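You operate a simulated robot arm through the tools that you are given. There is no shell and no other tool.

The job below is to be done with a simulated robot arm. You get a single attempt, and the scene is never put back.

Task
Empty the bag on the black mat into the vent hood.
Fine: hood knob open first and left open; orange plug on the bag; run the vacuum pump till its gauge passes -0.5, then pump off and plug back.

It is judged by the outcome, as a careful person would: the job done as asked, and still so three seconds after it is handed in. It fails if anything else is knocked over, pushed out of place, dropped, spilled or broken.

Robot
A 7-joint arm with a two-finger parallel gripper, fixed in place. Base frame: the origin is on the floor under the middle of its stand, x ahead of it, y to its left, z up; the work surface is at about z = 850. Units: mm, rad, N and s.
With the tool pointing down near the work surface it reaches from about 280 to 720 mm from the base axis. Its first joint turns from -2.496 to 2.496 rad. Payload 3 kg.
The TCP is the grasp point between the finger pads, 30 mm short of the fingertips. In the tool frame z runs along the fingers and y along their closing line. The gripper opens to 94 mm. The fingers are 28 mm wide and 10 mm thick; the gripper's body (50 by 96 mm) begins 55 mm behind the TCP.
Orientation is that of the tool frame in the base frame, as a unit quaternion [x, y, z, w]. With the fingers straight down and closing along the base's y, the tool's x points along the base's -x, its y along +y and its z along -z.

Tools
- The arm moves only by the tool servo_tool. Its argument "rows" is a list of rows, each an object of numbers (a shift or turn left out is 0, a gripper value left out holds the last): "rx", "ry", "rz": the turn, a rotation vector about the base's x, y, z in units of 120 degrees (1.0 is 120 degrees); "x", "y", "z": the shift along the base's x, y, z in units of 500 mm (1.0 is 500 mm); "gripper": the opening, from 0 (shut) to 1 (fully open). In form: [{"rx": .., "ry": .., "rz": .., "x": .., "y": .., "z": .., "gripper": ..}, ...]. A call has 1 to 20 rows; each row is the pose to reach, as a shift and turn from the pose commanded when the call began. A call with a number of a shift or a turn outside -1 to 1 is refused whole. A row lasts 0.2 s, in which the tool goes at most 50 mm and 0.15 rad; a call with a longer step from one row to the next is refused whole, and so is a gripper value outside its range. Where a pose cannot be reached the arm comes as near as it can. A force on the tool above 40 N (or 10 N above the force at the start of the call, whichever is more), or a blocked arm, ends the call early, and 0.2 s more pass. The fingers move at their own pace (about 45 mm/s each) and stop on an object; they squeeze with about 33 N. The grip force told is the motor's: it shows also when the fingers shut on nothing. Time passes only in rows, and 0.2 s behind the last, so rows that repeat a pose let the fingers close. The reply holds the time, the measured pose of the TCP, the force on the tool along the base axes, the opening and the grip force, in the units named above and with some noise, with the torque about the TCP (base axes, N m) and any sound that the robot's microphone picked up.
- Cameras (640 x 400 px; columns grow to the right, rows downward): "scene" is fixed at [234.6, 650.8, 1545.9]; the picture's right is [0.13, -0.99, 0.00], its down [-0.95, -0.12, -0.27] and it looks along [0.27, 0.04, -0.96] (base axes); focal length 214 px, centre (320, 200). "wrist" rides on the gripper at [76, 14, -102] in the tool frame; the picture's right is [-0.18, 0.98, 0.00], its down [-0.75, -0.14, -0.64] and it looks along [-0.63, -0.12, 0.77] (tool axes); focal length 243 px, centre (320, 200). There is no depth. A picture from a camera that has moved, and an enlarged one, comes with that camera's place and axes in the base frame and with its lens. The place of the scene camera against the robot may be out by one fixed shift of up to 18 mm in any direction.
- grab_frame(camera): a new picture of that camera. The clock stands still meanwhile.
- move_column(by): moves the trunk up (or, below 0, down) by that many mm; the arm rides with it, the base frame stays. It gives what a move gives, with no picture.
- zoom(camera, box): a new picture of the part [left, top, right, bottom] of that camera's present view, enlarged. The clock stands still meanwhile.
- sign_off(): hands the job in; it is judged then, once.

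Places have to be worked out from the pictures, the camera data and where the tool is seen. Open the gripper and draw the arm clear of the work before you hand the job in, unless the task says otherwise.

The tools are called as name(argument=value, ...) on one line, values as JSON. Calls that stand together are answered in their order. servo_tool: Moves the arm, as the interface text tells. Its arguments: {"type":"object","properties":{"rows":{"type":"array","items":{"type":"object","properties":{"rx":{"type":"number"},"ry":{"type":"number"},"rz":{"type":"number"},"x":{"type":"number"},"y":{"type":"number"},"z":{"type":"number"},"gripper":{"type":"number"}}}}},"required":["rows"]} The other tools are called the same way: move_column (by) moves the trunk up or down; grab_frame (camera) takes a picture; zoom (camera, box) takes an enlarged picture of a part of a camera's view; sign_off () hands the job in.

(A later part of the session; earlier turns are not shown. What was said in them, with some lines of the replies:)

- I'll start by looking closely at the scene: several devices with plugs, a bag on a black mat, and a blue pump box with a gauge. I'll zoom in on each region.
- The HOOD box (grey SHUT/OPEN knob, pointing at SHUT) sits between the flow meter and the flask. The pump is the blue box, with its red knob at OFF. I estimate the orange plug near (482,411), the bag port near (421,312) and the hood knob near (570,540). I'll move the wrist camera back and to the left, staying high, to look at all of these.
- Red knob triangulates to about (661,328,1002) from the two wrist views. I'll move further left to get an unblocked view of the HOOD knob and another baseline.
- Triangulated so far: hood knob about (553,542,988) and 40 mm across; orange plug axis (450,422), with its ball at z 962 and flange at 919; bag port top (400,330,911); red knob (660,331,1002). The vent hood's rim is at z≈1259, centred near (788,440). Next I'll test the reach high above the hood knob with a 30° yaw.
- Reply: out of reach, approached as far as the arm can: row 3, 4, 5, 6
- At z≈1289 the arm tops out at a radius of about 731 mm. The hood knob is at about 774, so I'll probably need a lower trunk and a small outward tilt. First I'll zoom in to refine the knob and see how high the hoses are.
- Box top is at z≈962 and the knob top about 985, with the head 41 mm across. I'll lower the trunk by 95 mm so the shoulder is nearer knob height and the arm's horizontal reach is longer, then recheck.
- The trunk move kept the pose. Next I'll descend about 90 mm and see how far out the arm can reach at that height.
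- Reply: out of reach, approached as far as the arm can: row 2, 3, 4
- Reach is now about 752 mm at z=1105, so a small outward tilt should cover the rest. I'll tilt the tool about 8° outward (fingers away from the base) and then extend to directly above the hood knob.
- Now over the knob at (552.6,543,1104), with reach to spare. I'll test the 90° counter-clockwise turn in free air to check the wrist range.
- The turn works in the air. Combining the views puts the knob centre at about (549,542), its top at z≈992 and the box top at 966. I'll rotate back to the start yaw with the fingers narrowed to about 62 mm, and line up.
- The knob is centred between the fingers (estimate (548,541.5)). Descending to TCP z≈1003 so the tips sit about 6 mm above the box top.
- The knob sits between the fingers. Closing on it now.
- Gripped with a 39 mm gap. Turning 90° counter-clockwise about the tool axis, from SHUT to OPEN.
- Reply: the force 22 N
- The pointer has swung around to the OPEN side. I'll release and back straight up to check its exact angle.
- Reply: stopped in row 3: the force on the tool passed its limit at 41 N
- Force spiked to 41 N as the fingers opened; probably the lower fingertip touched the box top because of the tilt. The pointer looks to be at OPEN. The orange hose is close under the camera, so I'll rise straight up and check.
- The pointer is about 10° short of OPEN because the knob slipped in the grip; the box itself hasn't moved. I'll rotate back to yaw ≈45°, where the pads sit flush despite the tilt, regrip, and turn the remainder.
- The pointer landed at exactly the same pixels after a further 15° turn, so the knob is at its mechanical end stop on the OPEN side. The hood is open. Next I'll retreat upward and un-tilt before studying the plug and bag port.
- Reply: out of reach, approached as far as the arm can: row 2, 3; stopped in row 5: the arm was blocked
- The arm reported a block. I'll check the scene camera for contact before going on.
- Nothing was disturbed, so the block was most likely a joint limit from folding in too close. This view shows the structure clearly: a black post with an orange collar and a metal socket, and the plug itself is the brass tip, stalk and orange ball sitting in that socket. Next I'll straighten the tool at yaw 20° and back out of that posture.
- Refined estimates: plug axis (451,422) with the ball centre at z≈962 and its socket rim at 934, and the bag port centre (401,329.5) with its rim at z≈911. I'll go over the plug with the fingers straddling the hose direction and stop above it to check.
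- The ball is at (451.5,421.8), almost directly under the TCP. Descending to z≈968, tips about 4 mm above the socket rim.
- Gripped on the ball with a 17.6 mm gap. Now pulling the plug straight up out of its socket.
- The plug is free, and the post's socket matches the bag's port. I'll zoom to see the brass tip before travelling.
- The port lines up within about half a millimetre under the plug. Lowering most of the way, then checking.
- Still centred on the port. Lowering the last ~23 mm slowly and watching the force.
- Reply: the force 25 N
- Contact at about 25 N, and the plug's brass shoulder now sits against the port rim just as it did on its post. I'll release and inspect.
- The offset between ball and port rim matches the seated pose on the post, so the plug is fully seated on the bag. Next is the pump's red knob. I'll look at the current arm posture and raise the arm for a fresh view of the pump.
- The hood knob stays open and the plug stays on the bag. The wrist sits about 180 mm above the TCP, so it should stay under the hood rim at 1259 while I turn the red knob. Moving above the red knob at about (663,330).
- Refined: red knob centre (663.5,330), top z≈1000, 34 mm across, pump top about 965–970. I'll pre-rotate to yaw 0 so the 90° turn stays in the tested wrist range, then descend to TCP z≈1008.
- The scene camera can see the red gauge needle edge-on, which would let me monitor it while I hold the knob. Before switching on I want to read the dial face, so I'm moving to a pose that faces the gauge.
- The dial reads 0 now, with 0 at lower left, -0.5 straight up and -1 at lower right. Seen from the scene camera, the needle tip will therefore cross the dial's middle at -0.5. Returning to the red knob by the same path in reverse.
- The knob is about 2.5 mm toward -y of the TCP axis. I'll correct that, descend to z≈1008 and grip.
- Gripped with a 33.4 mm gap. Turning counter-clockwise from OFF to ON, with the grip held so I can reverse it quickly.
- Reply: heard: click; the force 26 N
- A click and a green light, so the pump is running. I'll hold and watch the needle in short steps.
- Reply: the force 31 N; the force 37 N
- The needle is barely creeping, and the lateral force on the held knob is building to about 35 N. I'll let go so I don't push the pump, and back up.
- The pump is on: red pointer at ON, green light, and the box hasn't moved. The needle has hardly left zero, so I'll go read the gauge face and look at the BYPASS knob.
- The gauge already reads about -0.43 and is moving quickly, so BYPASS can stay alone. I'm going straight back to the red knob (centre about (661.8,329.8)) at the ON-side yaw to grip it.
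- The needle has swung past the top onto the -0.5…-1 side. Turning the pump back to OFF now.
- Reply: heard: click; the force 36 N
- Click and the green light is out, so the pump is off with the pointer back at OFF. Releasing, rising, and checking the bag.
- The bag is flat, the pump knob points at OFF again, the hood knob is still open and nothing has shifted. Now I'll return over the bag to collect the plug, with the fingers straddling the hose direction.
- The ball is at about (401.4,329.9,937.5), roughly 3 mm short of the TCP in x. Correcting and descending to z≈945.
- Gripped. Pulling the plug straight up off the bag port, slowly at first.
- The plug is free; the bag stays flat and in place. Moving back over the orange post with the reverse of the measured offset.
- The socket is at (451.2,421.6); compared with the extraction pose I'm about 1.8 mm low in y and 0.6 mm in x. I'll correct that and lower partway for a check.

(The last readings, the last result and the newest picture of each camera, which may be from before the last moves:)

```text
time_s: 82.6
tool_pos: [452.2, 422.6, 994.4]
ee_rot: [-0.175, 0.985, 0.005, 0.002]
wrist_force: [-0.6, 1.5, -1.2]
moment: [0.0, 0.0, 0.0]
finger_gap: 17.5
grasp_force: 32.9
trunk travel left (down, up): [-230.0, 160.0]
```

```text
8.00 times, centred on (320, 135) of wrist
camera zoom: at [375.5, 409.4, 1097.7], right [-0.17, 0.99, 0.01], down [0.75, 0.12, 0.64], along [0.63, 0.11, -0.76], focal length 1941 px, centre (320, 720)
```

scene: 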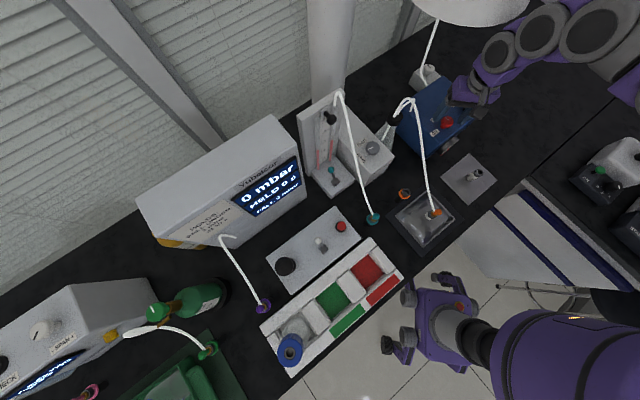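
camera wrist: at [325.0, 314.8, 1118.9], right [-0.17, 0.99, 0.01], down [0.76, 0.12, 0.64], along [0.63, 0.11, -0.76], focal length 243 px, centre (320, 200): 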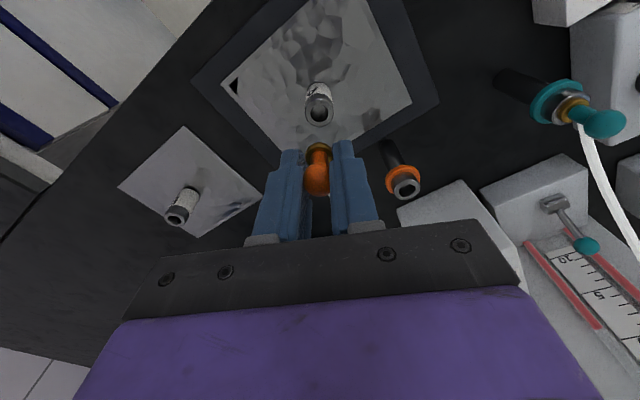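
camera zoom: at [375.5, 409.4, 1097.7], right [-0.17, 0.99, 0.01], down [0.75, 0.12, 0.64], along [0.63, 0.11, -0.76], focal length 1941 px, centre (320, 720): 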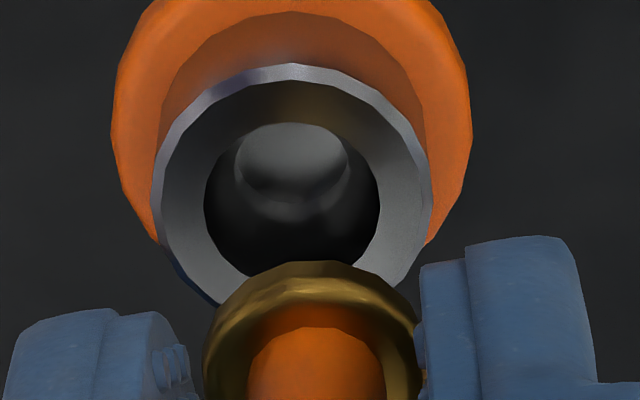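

Careful measurement shows the plug is about 1.5 mm too far in +y relative to the socket. Correcting that, then lowering a little to re-check.

servo_tool(rows=[{"y": -0.003}, {"y": -0.003, "z": -0.01}, {"y": -0.003, "z": -0.02}, {"y": -0.003, "z": -0.02}, {"y": -0.003, "z": -0.02}])

zoom(camera="wrist", box=[290, 120, 350, 170])

```text
time_s: 83.8
tool_pos: [450.7, 422.1, 984.2]
ee_rot: [-0.175, 0.985, 0.005, 0.002]
wrist_force: [0.1, -0.8, 0.0]
moment: [-0.02, 0.0, 0.01]
finger_gap: 17.6
grasp_force: 33.1
trunk travel left (down, up): [-230.0, 160.0]
```

```text
8.00 times, centred on (320, 145) of wrist
camera zoom: at [375.2, 407.7, 1087.1], right [-0.17, 0.99, 0.01], down [0.75, 0.12, 0.64], along [0.63, 0.11, -0.76], focal length 1941 px, centre (320, 640)
```

zoom: 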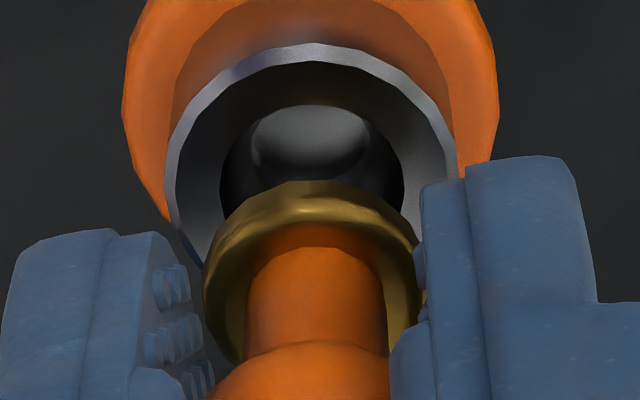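

Now centred on the socket. Lowering slowly to seat it.

servo_tool(rows=[{"z": -0.006}, {"z": -0.012}, {"z": -0.018}, {"z": -0.024}, {"z": -0.028}, {"z": -0.028}])

zoom(camera="wrist", box=[270, 90, 370, 215])

```text
time_s: 85.2
tool_pos: [450.5, 421.1, 971.5]
ee_rot: [-0.175, 0.985, 0.006, 0.003]
wrist_force: [1.6, -0.7, 14.8]
moment: [-0.04, -0.05, 0.0]
finger_gap: 17.3
grasp_force: 33.4
trunk travel left (down, up): [-230.0, 160.0]
```

```text
3.20 times, centred on (320, 152) of wrist
camera zoom: at [375.3, 407.5, 1073.8], right [-0.17, 0.99, 0.01], down [0.75, 0.12, 0.65], along [0.64, 0.12, -0.76], focal length 776 px, centre (320, 352)
```

zoom: 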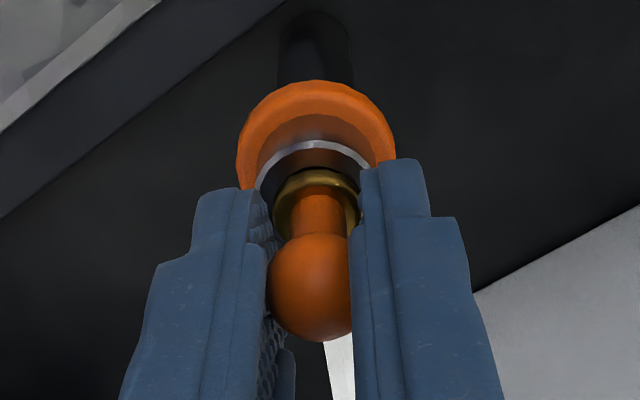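

zoom(camera="wrist", box=[290, 120, 350, 180])

zoom(camera="scene", box=[394, 178, 422, 200])

```text
6.67 times, centred on (320, 150) of wrist
camera zoom: at [375.3, 407.5, 1073.8], right [-0.17, 0.99, 0.01], down [0.75, 0.12, 0.65], along [0.64, 0.12, -0.76], focal length 1618 px, centre (320, 533)
```

zoom: 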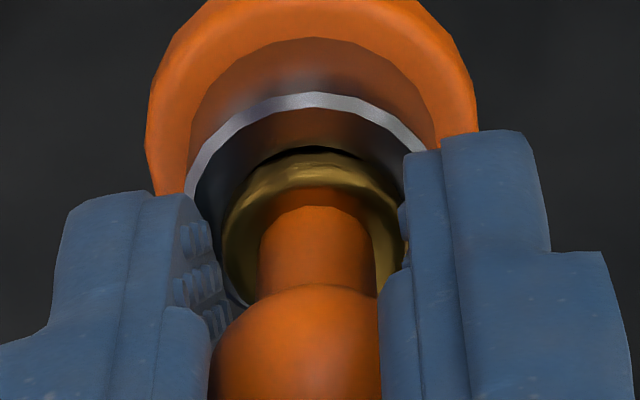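

```text
16.00 times, centred on (408, 189) of scene
camera zoom: at [234.6, 650.8, 1545.9], right [0.13, -0.99, 0.0], down [-0.95, -0.12, -0.27], along [0.27, 0.04, -0.96], focal length 3432 px, centre (-1088, 376)
```

zoom: 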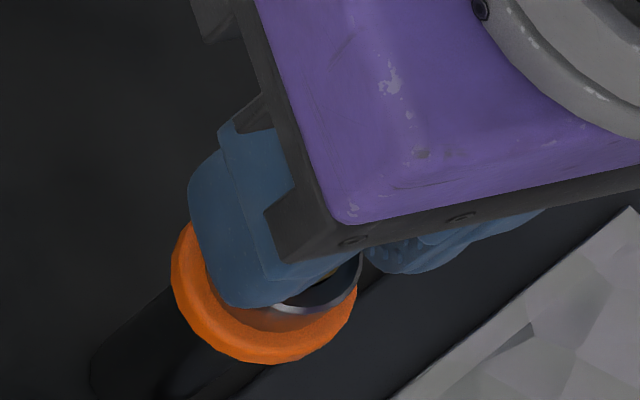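

Contact at about 15 N, and the brass-to-rim gap nearly matches the original seated look. I'll press 1.5 mm more, as I did on the bag, to be sure it's home.

servo_tool(rows=[{"z": -0.002}, {"z": -0.004}, {"z": -0.004}])

zoom(camera="wrist", box=[290, 120, 350, 180])

```text
time_s: 86.0
tool_pos: [451.1, 420.9, 966.7]
ee_rot: [-0.175, 0.985, 0.004, 0.002]
wrist_force: [2.2, 1.5, 24.9]
moment: [-0.15, -0.09, 0.05]
finger_gap: 17.6
grasp_force: 33.1
trunk travel left (down, up): [-230.0, 160.0]
```

```text
6.67 times, centred on (320, 150) of wrist
camera zoom: at [375.0, 407.3, 1071.2], right [-0.17, 0.99, 0.01], down [0.75, 0.12, 0.64], along [0.63, 0.11, -0.76], focal length 1618 px, centre (320, 533)
```

zoom: 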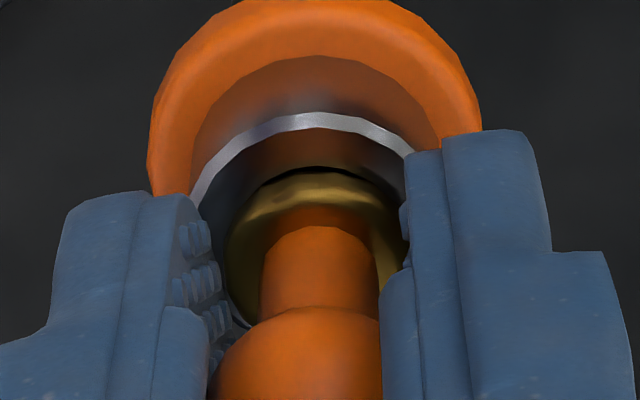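

servo_tool(rows=[{"gripper": 0.2}, {"gripper": 0.48}, {"gripper": 0.48}, {"z": 0.02}, {"z": 0.06}, {"z": 0.12}, {"z": 0.2}, {"z": 0.2}])

zoom(camera="scene", box=[394, 180, 418, 200])

zoom(camera="wrist", box=[280, 60, 360, 140])

```text
time_s: 87.8
tool_pos: [449.5, 419.4, 1069.0]
ee_rot: [-0.174, 0.985, 0.006, 0.002]
wrist_force: [-0.3, 0.9, -0.8]
moment: [-0.03, -0.04, 0.01]
finger_gap: 45.1
grasp_force: 0.0
trunk travel left (down, up): [-230.0, 160.0]
```

```text
16.00 times, centred on (406, 190) of scene
camera zoom: at [234.6, 650.8, 1545.9], right [0.13, -0.99, 0.0], down [-0.95, -0.12, -0.27], along [0.27, 0.04, -0.96], focal length 3432 px, centre (-1056, 360)
```

zoom: 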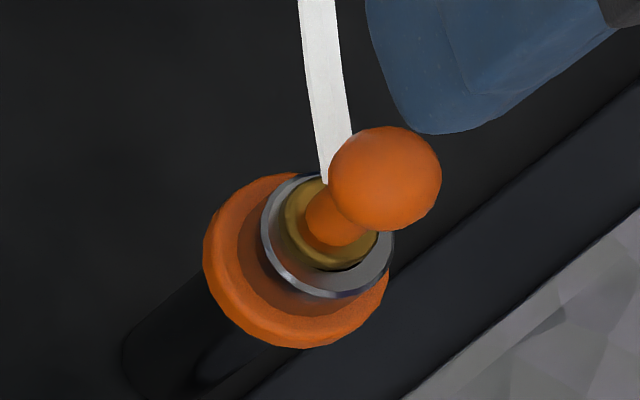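

```text
5.00 times, centred on (320, 100) of wrist
camera zoom: at [374.1, 406.6, 1172.1], right [-0.17, 0.99, 0.01], down [0.76, 0.12, 0.64], along [0.63, 0.11, -0.77], focal length 1213 px, centre (320, 700)
```

zoom: 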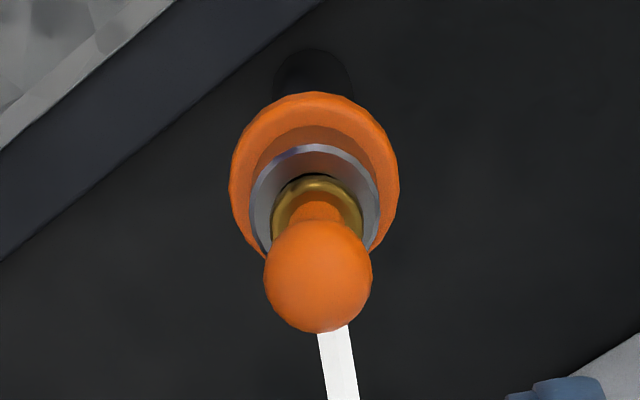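

zoom(camera="wrist", box=[296, 82, 344, 112])

zoom(camera="scene", box=[400, 186, 412, 195])

```text
13.33 times, centred on (320, 97) of wrist
camera zoom: at [374.1, 406.6, 1172.1], right [-0.17, 0.99, 0.01], down [0.76, 0.12, 0.64], along [0.63, 0.11, -0.77], focal length 3235 px, centre (320, 1573)
```

zoom: 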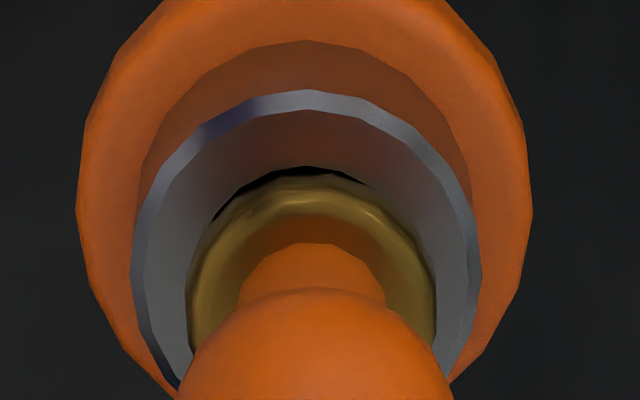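

```text
16.00 times, centred on (406, 190) of scene
camera zoom: at [234.6, 650.8, 1545.9], right [0.13, -0.99, 0.0], down [-0.95, -0.12, -0.27], along [0.27, 0.04, -0.96], focal length 3432 px, centre (-1056, 352)
```

zoom: 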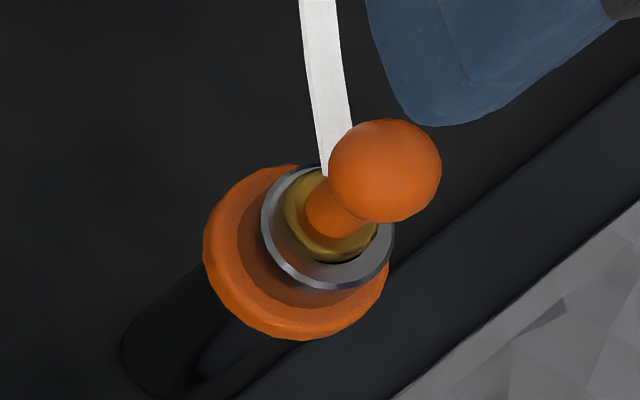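

The plug is on the post, but a thin dark crescent shows it sitting about 1.6 mm off-centre toward +x: I had gripped it off-centre at the bag. I'll re-grip centred on the ball, slide it back over the socket axis and seat it properly.

servo_tool(rows=[{"x": 0.0052, "y": 0.0014, "z": -0.06}, {"x": 0.0052, "y": 0.0014, "z": -0.12}, {"x": 0.0052, "y": 0.0014, "z": -0.17}, {"x": 0.0052, "y": 0.0014, "z": -0.198}, {"x": 0.0052, "y": 0.0014, "z": -0.198}])

zoom(camera="wrist", box=[220, 90, 420, 215])

```text
time_s: 89.0
tool_pos: [454.2, 422.7, 968.3]
ee_rot: [-0.176, 0.984, 0.005, 0.001]
wrist_force: [-0.1, -0.2, -0.2]
moment: [0.0, -0.02, 0.02]
finger_gap: 45.2
grasp_force: 0.1
trunk travel left (down, up): [-230.0, 160.0]
```

```text
3.20 times, centred on (320, 152) of wrist
camera zoom: at [378.5, 408.7, 1072.3], right [-0.17, 0.99, 0.01], down [0.75, 0.12, 0.65], along [0.63, 0.11, -0.76], focal length 776 px, centre (320, 352)
```

zoom: 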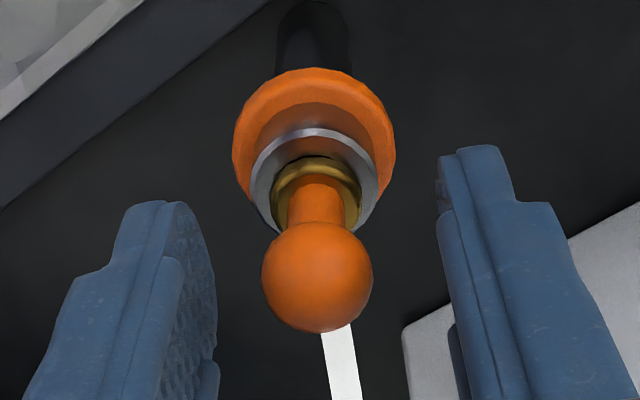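

servo_tool(rows=[{"x": -0.003, "y": -0.002}, {"x": -0.003, "y": -0.002}, {"x": -0.003, "y": -0.002, "gripper": 0.0}, {"x": -0.003, "y": -0.002, "gripper": 0.0}, {"x": -0.003, "y": -0.002, "gripper": 0.0}, {"x": -0.003, "y": -0.002, "gripper": 0.0}])

zoom(camera="wrist", box=[290, 120, 350, 180])

```text
time_s: 90.4
tool_pos: [453.0, 420.9, 968.6]
ee_rot: [-0.175, 0.985, 0.005, 0.001]
wrist_force: [-0.1, 0.3, 1.5]
moment: [0.02, 0.01, -0.03]
finger_gap: 17.5
grasp_force: 33.3
trunk travel left (down, up): [-230.0, 160.0]
```

```text
6.67 times, centred on (320, 150) of wrist
camera zoom: at [377.1, 407.8, 1072.1], right [-0.17, 0.99, 0.01], down [0.75, 0.12, 0.64], along [0.63, 0.11, -0.76], focal length 1618 px, centre (320, 533)
```

zoom: 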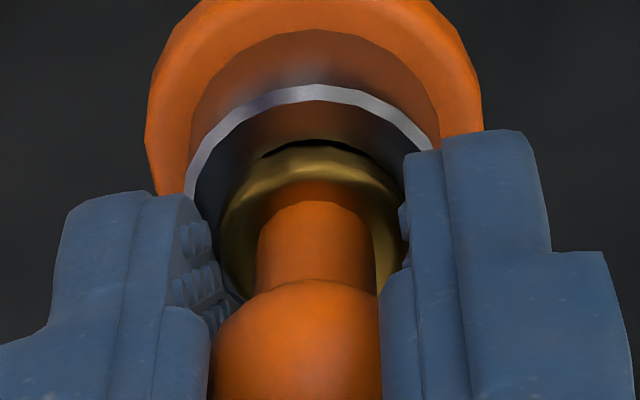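

servo_tool(rows=[{"z": 0.004}, {"x": -0.002, "y": -0.0004, "z": 0.004}, {"x": -0.0036, "y": -0.0008, "z": 0.004}, {"x": -0.0036, "y": -0.0008, "z": 0.004}, {"x": -0.0036, "y": -0.0008, "z": 0.0}, {"x": -0.0036, "y": -0.0008, "z": -0.002}, {"x": -0.0036, "y": -0.0008, "z": -0.002}])

zoom(camera="wrist", box=[290, 120, 350, 180])

```text
time_s: 92.0
tool_pos: [450.2, 420.0, 970.1]
ee_rot: [-0.176, 0.984, 0.005, 0.003]
wrist_force: [-0.6, 0.9, 9.9]
moment: [-0.05, 0.04, 0.0]
finger_gap: 17.5
grasp_force: 32.7
trunk travel left (down, up): [-230.0, 160.0]
```

```text
6.67 times, centred on (320, 150) of wrist
camera zoom: at [374.5, 407.3, 1071.9], right [-0.17, 0.99, 0.01], down [0.75, 0.12, 0.65], along [0.64, 0.11, -0.76], focal length 1618 px, centre (320, 533)
```

zoom: 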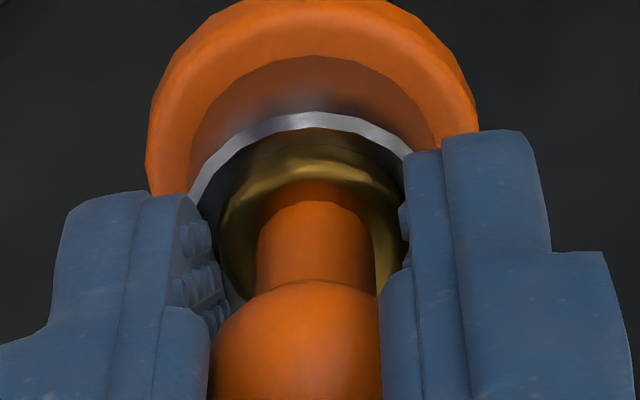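

servo_tool(rows=[{"z": -0.002}, {"z": -0.003}, {"z": -0.003}])

zoom(camera="wrist", box=[290, 120, 350, 180])

```text
time_s: 92.8
tool_pos: [450.2, 420.3, 967.6]
ee_rot: [-0.174, 0.985, 0.006, 0.003]
wrist_force: [1.6, 1.5, 26.7]
moment: [-0.13, 0.03, 0.0]
finger_gap: 17.9
grasp_force: 33.4
trunk travel left (down, up): [-230.0, 160.0]
```

```text
6.67 times, centred on (320, 150) of wrist
camera zoom: at [374.3, 407.3, 1071.2], right [-0.17, 0.99, 0.01], down [0.75, 0.12, 0.65], along [0.64, 0.12, -0.76], focal length 1618 px, centre (320, 533)
```

zoom: 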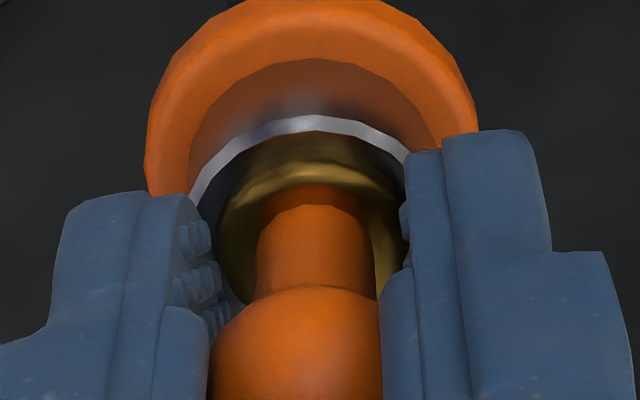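

Firm contact at about 27 N with no dark crescent this time. Releasing and re-checking against the original picture.

servo_tool(rows=[{"gripper": 0.2}, {"gripper": 0.48}, {"gripper": 0.48}, {"z": 0.02}, {"z": 0.06}, {"z": 0.12}, {"z": 0.2}, {"z": 0.2}])

zoom(camera="scene", box=[394, 180, 418, 200])

zoom(camera="wrist", box=[296, 82, 344, 112])

```text
time_s: 93.6
tool_pos: [452.5, 422.4, 965.7]
ee_rot: [-0.175, 0.984, 0.006, 0.002]
wrist_force: [0.3, 0.3, -1.0]
moment: [-0.01, 0.03, -0.01]
finger_gap: 45.1
grasp_force: 0.1
trunk travel left (down, up): [-230.0, 160.0]
stopped in row 3: the force on the tool passed its limit at 40 N (the readings are from after the stop); the commanded pose is now the measured one
```

```text
16.00 times, centred on (406, 190) of scene
camera zoom: at [234.6, 650.8, 1545.9], right [0.13, -0.99, 0.0], down [-0.95, -0.12, -0.27], along [0.27, 0.04, -0.96], focal length 3432 px, centre (-1056, 360)
```

zoom: 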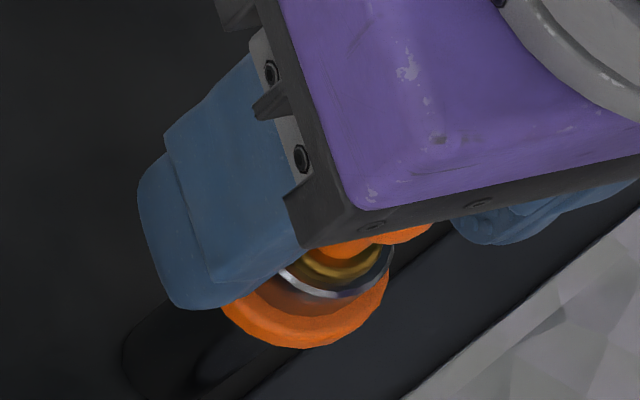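

```text
13.33 times, centred on (320, 97) of wrist
camera zoom: at [376.7, 407.6, 1069.1], right [-0.17, 0.99, 0.01], down [0.76, 0.12, 0.64], along [0.63, 0.12, -0.76], focal length 3235 px, centre (320, 1573)
```

zoom: 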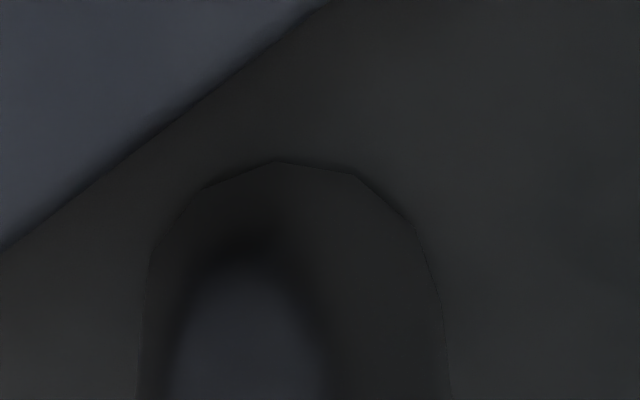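

servo_tool(rows=[{"z": 0.02}, {"z": 0.06}, {"z": 0.12}, {"z": 0.2}, {"z": 0.2}])

zoom(camera="scene", box=[394, 180, 418, 200])

zoom(camera="wrist", box=[296, 82, 344, 118])

grab_frame(camera="wrist")

```text
time_s: 94.8
tool_pos: [450.8, 419.5, 1067.2]
ee_rot: [-0.175, 0.985, 0.007, 0.002]
wrist_force: [-0.1, 0.1, -0.2]
moment: [-0.01, 0.0, 0.0]
finger_gap: 45.1
grasp_force: 0.1
trunk travel left (down, up): [-230.0, 160.0]
```

```text
16.00 times, centred on (406, 190) of scene
camera zoom: at [234.6, 650.8, 1545.9], right [0.13, -0.99, 0.0], down [-0.95, -0.12, -0.27], along [0.27, 0.04, -0.96], focal length 3432 px, centre (-1056, 360)
```

zoom: 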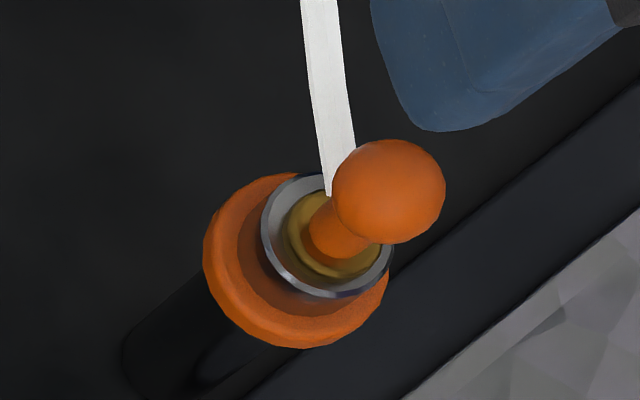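

```text
11.11 times, centred on (320, 100) of wrist
camera zoom: at [375.1, 404.6, 1170.2], right [-0.17, 0.99, 0.02], down [0.75, 0.12, 0.65], along [0.64, 0.12, -0.76], focal length 2696 px, centre (320, 1311)
```

zoom: 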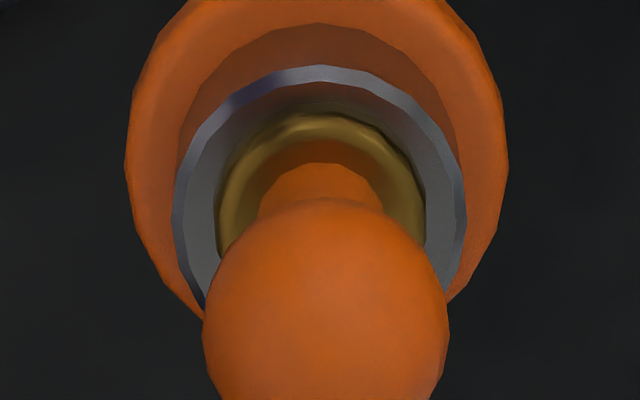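

```text
taken
camera wrist: at [375.1, 404.6, 1170.2], right [-0.17, 0.99, 0.02], down [0.75, 0.12, 0.65], along [0.64, 0.12, -0.76], focal length 243 px, centre (320, 200)
```

wrist: 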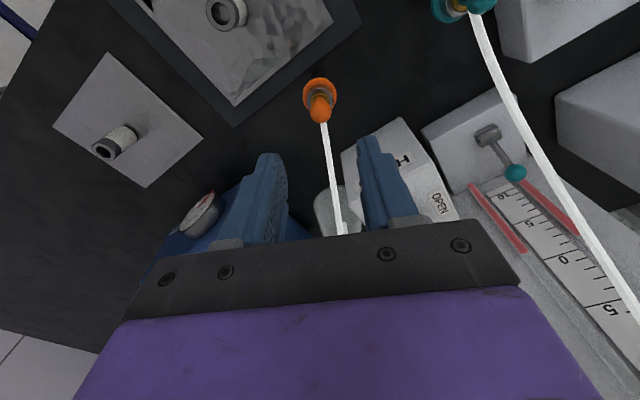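

The plug is now concentric in its socket, within about 0.7 mm of its original place and with no crescent. I'll retreat up and back, then inspect the whole scene before handing in.

servo_tool(rows=[{"z": 0.08}, {"z": 0.16}, {"z": 0.24}, {"x": -0.05, "y": -0.08, "z": 0.26, "gripper": 0.8}, {"x": -0.08, "y": -0.17, "z": 0.26, "gripper": 1.0}, {"x": -0.1, "y": -0.26, "z": 0.26}, {"x": -0.12, "y": -0.35, "z": 0.26}, {"x": -0.14, "y": -0.44, "z": 0.26}, {"x": -0.15, "y": -0.5, "z": 0.26}, {"x": -0.15, "y": -0.5, "z": 0.26}])

grab_frame(camera="scene")

zoom(camera="scene", box=[380, 160, 500, 260])

zoom(camera="scene", box=[340, 50, 490, 165])

```text
time_s: 97.0
tool_pos: [373.2, 172.7, 1198.1]
ee_rot: [-0.175, 0.984, 0.007, 0.003]
wrist_force: [0.3, -0.3, 0.1]
moment: [0.01, -0.03, 0.03]
finger_gap: 93.7
grasp_force: 0.1
trunk travel left (down, up): [-230.0, 160.0]
```

```text
taken
```

scene: 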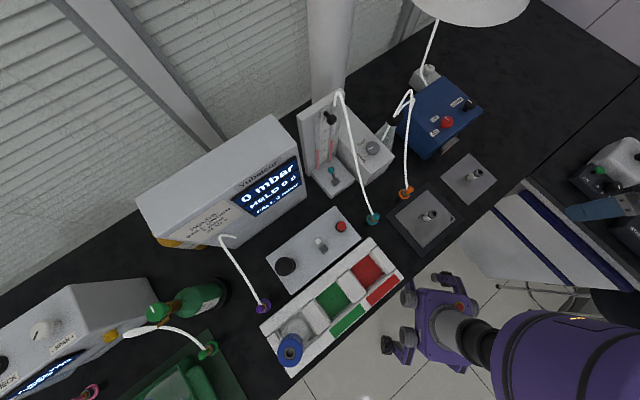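

```text
4.00 times, centred on (440, 210) of scene
camera zoom: at [234.6, 650.8, 1545.9], right [0.13, -0.99, 0.0], down [-0.95, -0.12, -0.27], along [0.27, 0.04, -0.96], focal length 858 px, centre (-160, 160)
```

zoom: 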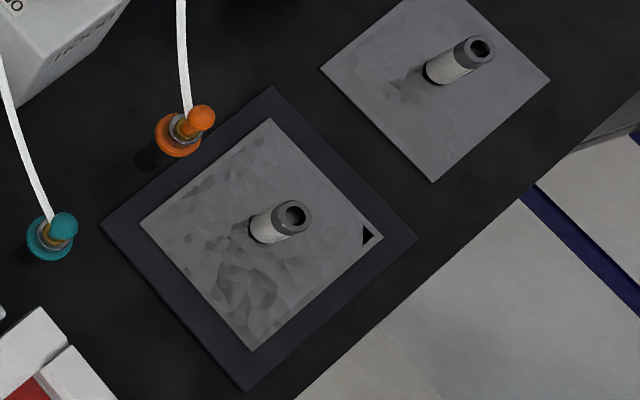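

```text
3.48 times, centred on (415, 108) of scene
camera zoom: at [234.6, 650.8, 1545.9], right [0.13, -0.99, 0.0], down [-0.95, -0.12, -0.27], along [0.27, 0.04, -0.96], focal length 746 px, centre (-10, 522)
```

zoom: 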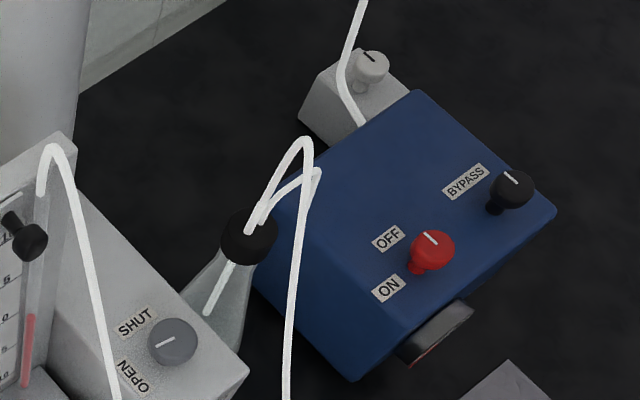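

Final check: the bag is flat on the black mat, the orange plug is back in its socket, the pump is at OFF with its light out, and the hood knob is at OPEN. Everything else is where it was, the gripper is open and the arm is clear, so I'm handing in.

sign_off()

```text
The job is handed in.
```

The bag on the black mat has been emptied into the vent hood and the job is handed in. I don't have the judge's result, only what the cameras showed at the end.

- **Hood knob:** turned to OPEN before anything else and left open. It stops about 10° short of the OPEN label. I turned it a further 15° to check and it did not move, so I take that as its end stop.
- **Vacuum:** I put the orange plug on the bag port and ran the pump. The gauge went well past -0.5, roughly -0.7 to -0.9, because I had to travel back to the knob after reading it.
- **Pump:** turned back to OFF; I heard the click and its green light went out.
- **Plug:** back in its own socket, less than 1 mm from where it started. My first attempt left it about 1.6 mm off-centre, so I re-gripped it and pressed it in again.
- **Bag:** flat, and it did not refill after the plug came off.

Contact force hit the tool's 40 N limit twice, once beside the hood box and once above the plug socket. The arm also stopped once near its limit in free space. In the final pictures nothing else had moved. The gripper is open and the arm is clear of the work.
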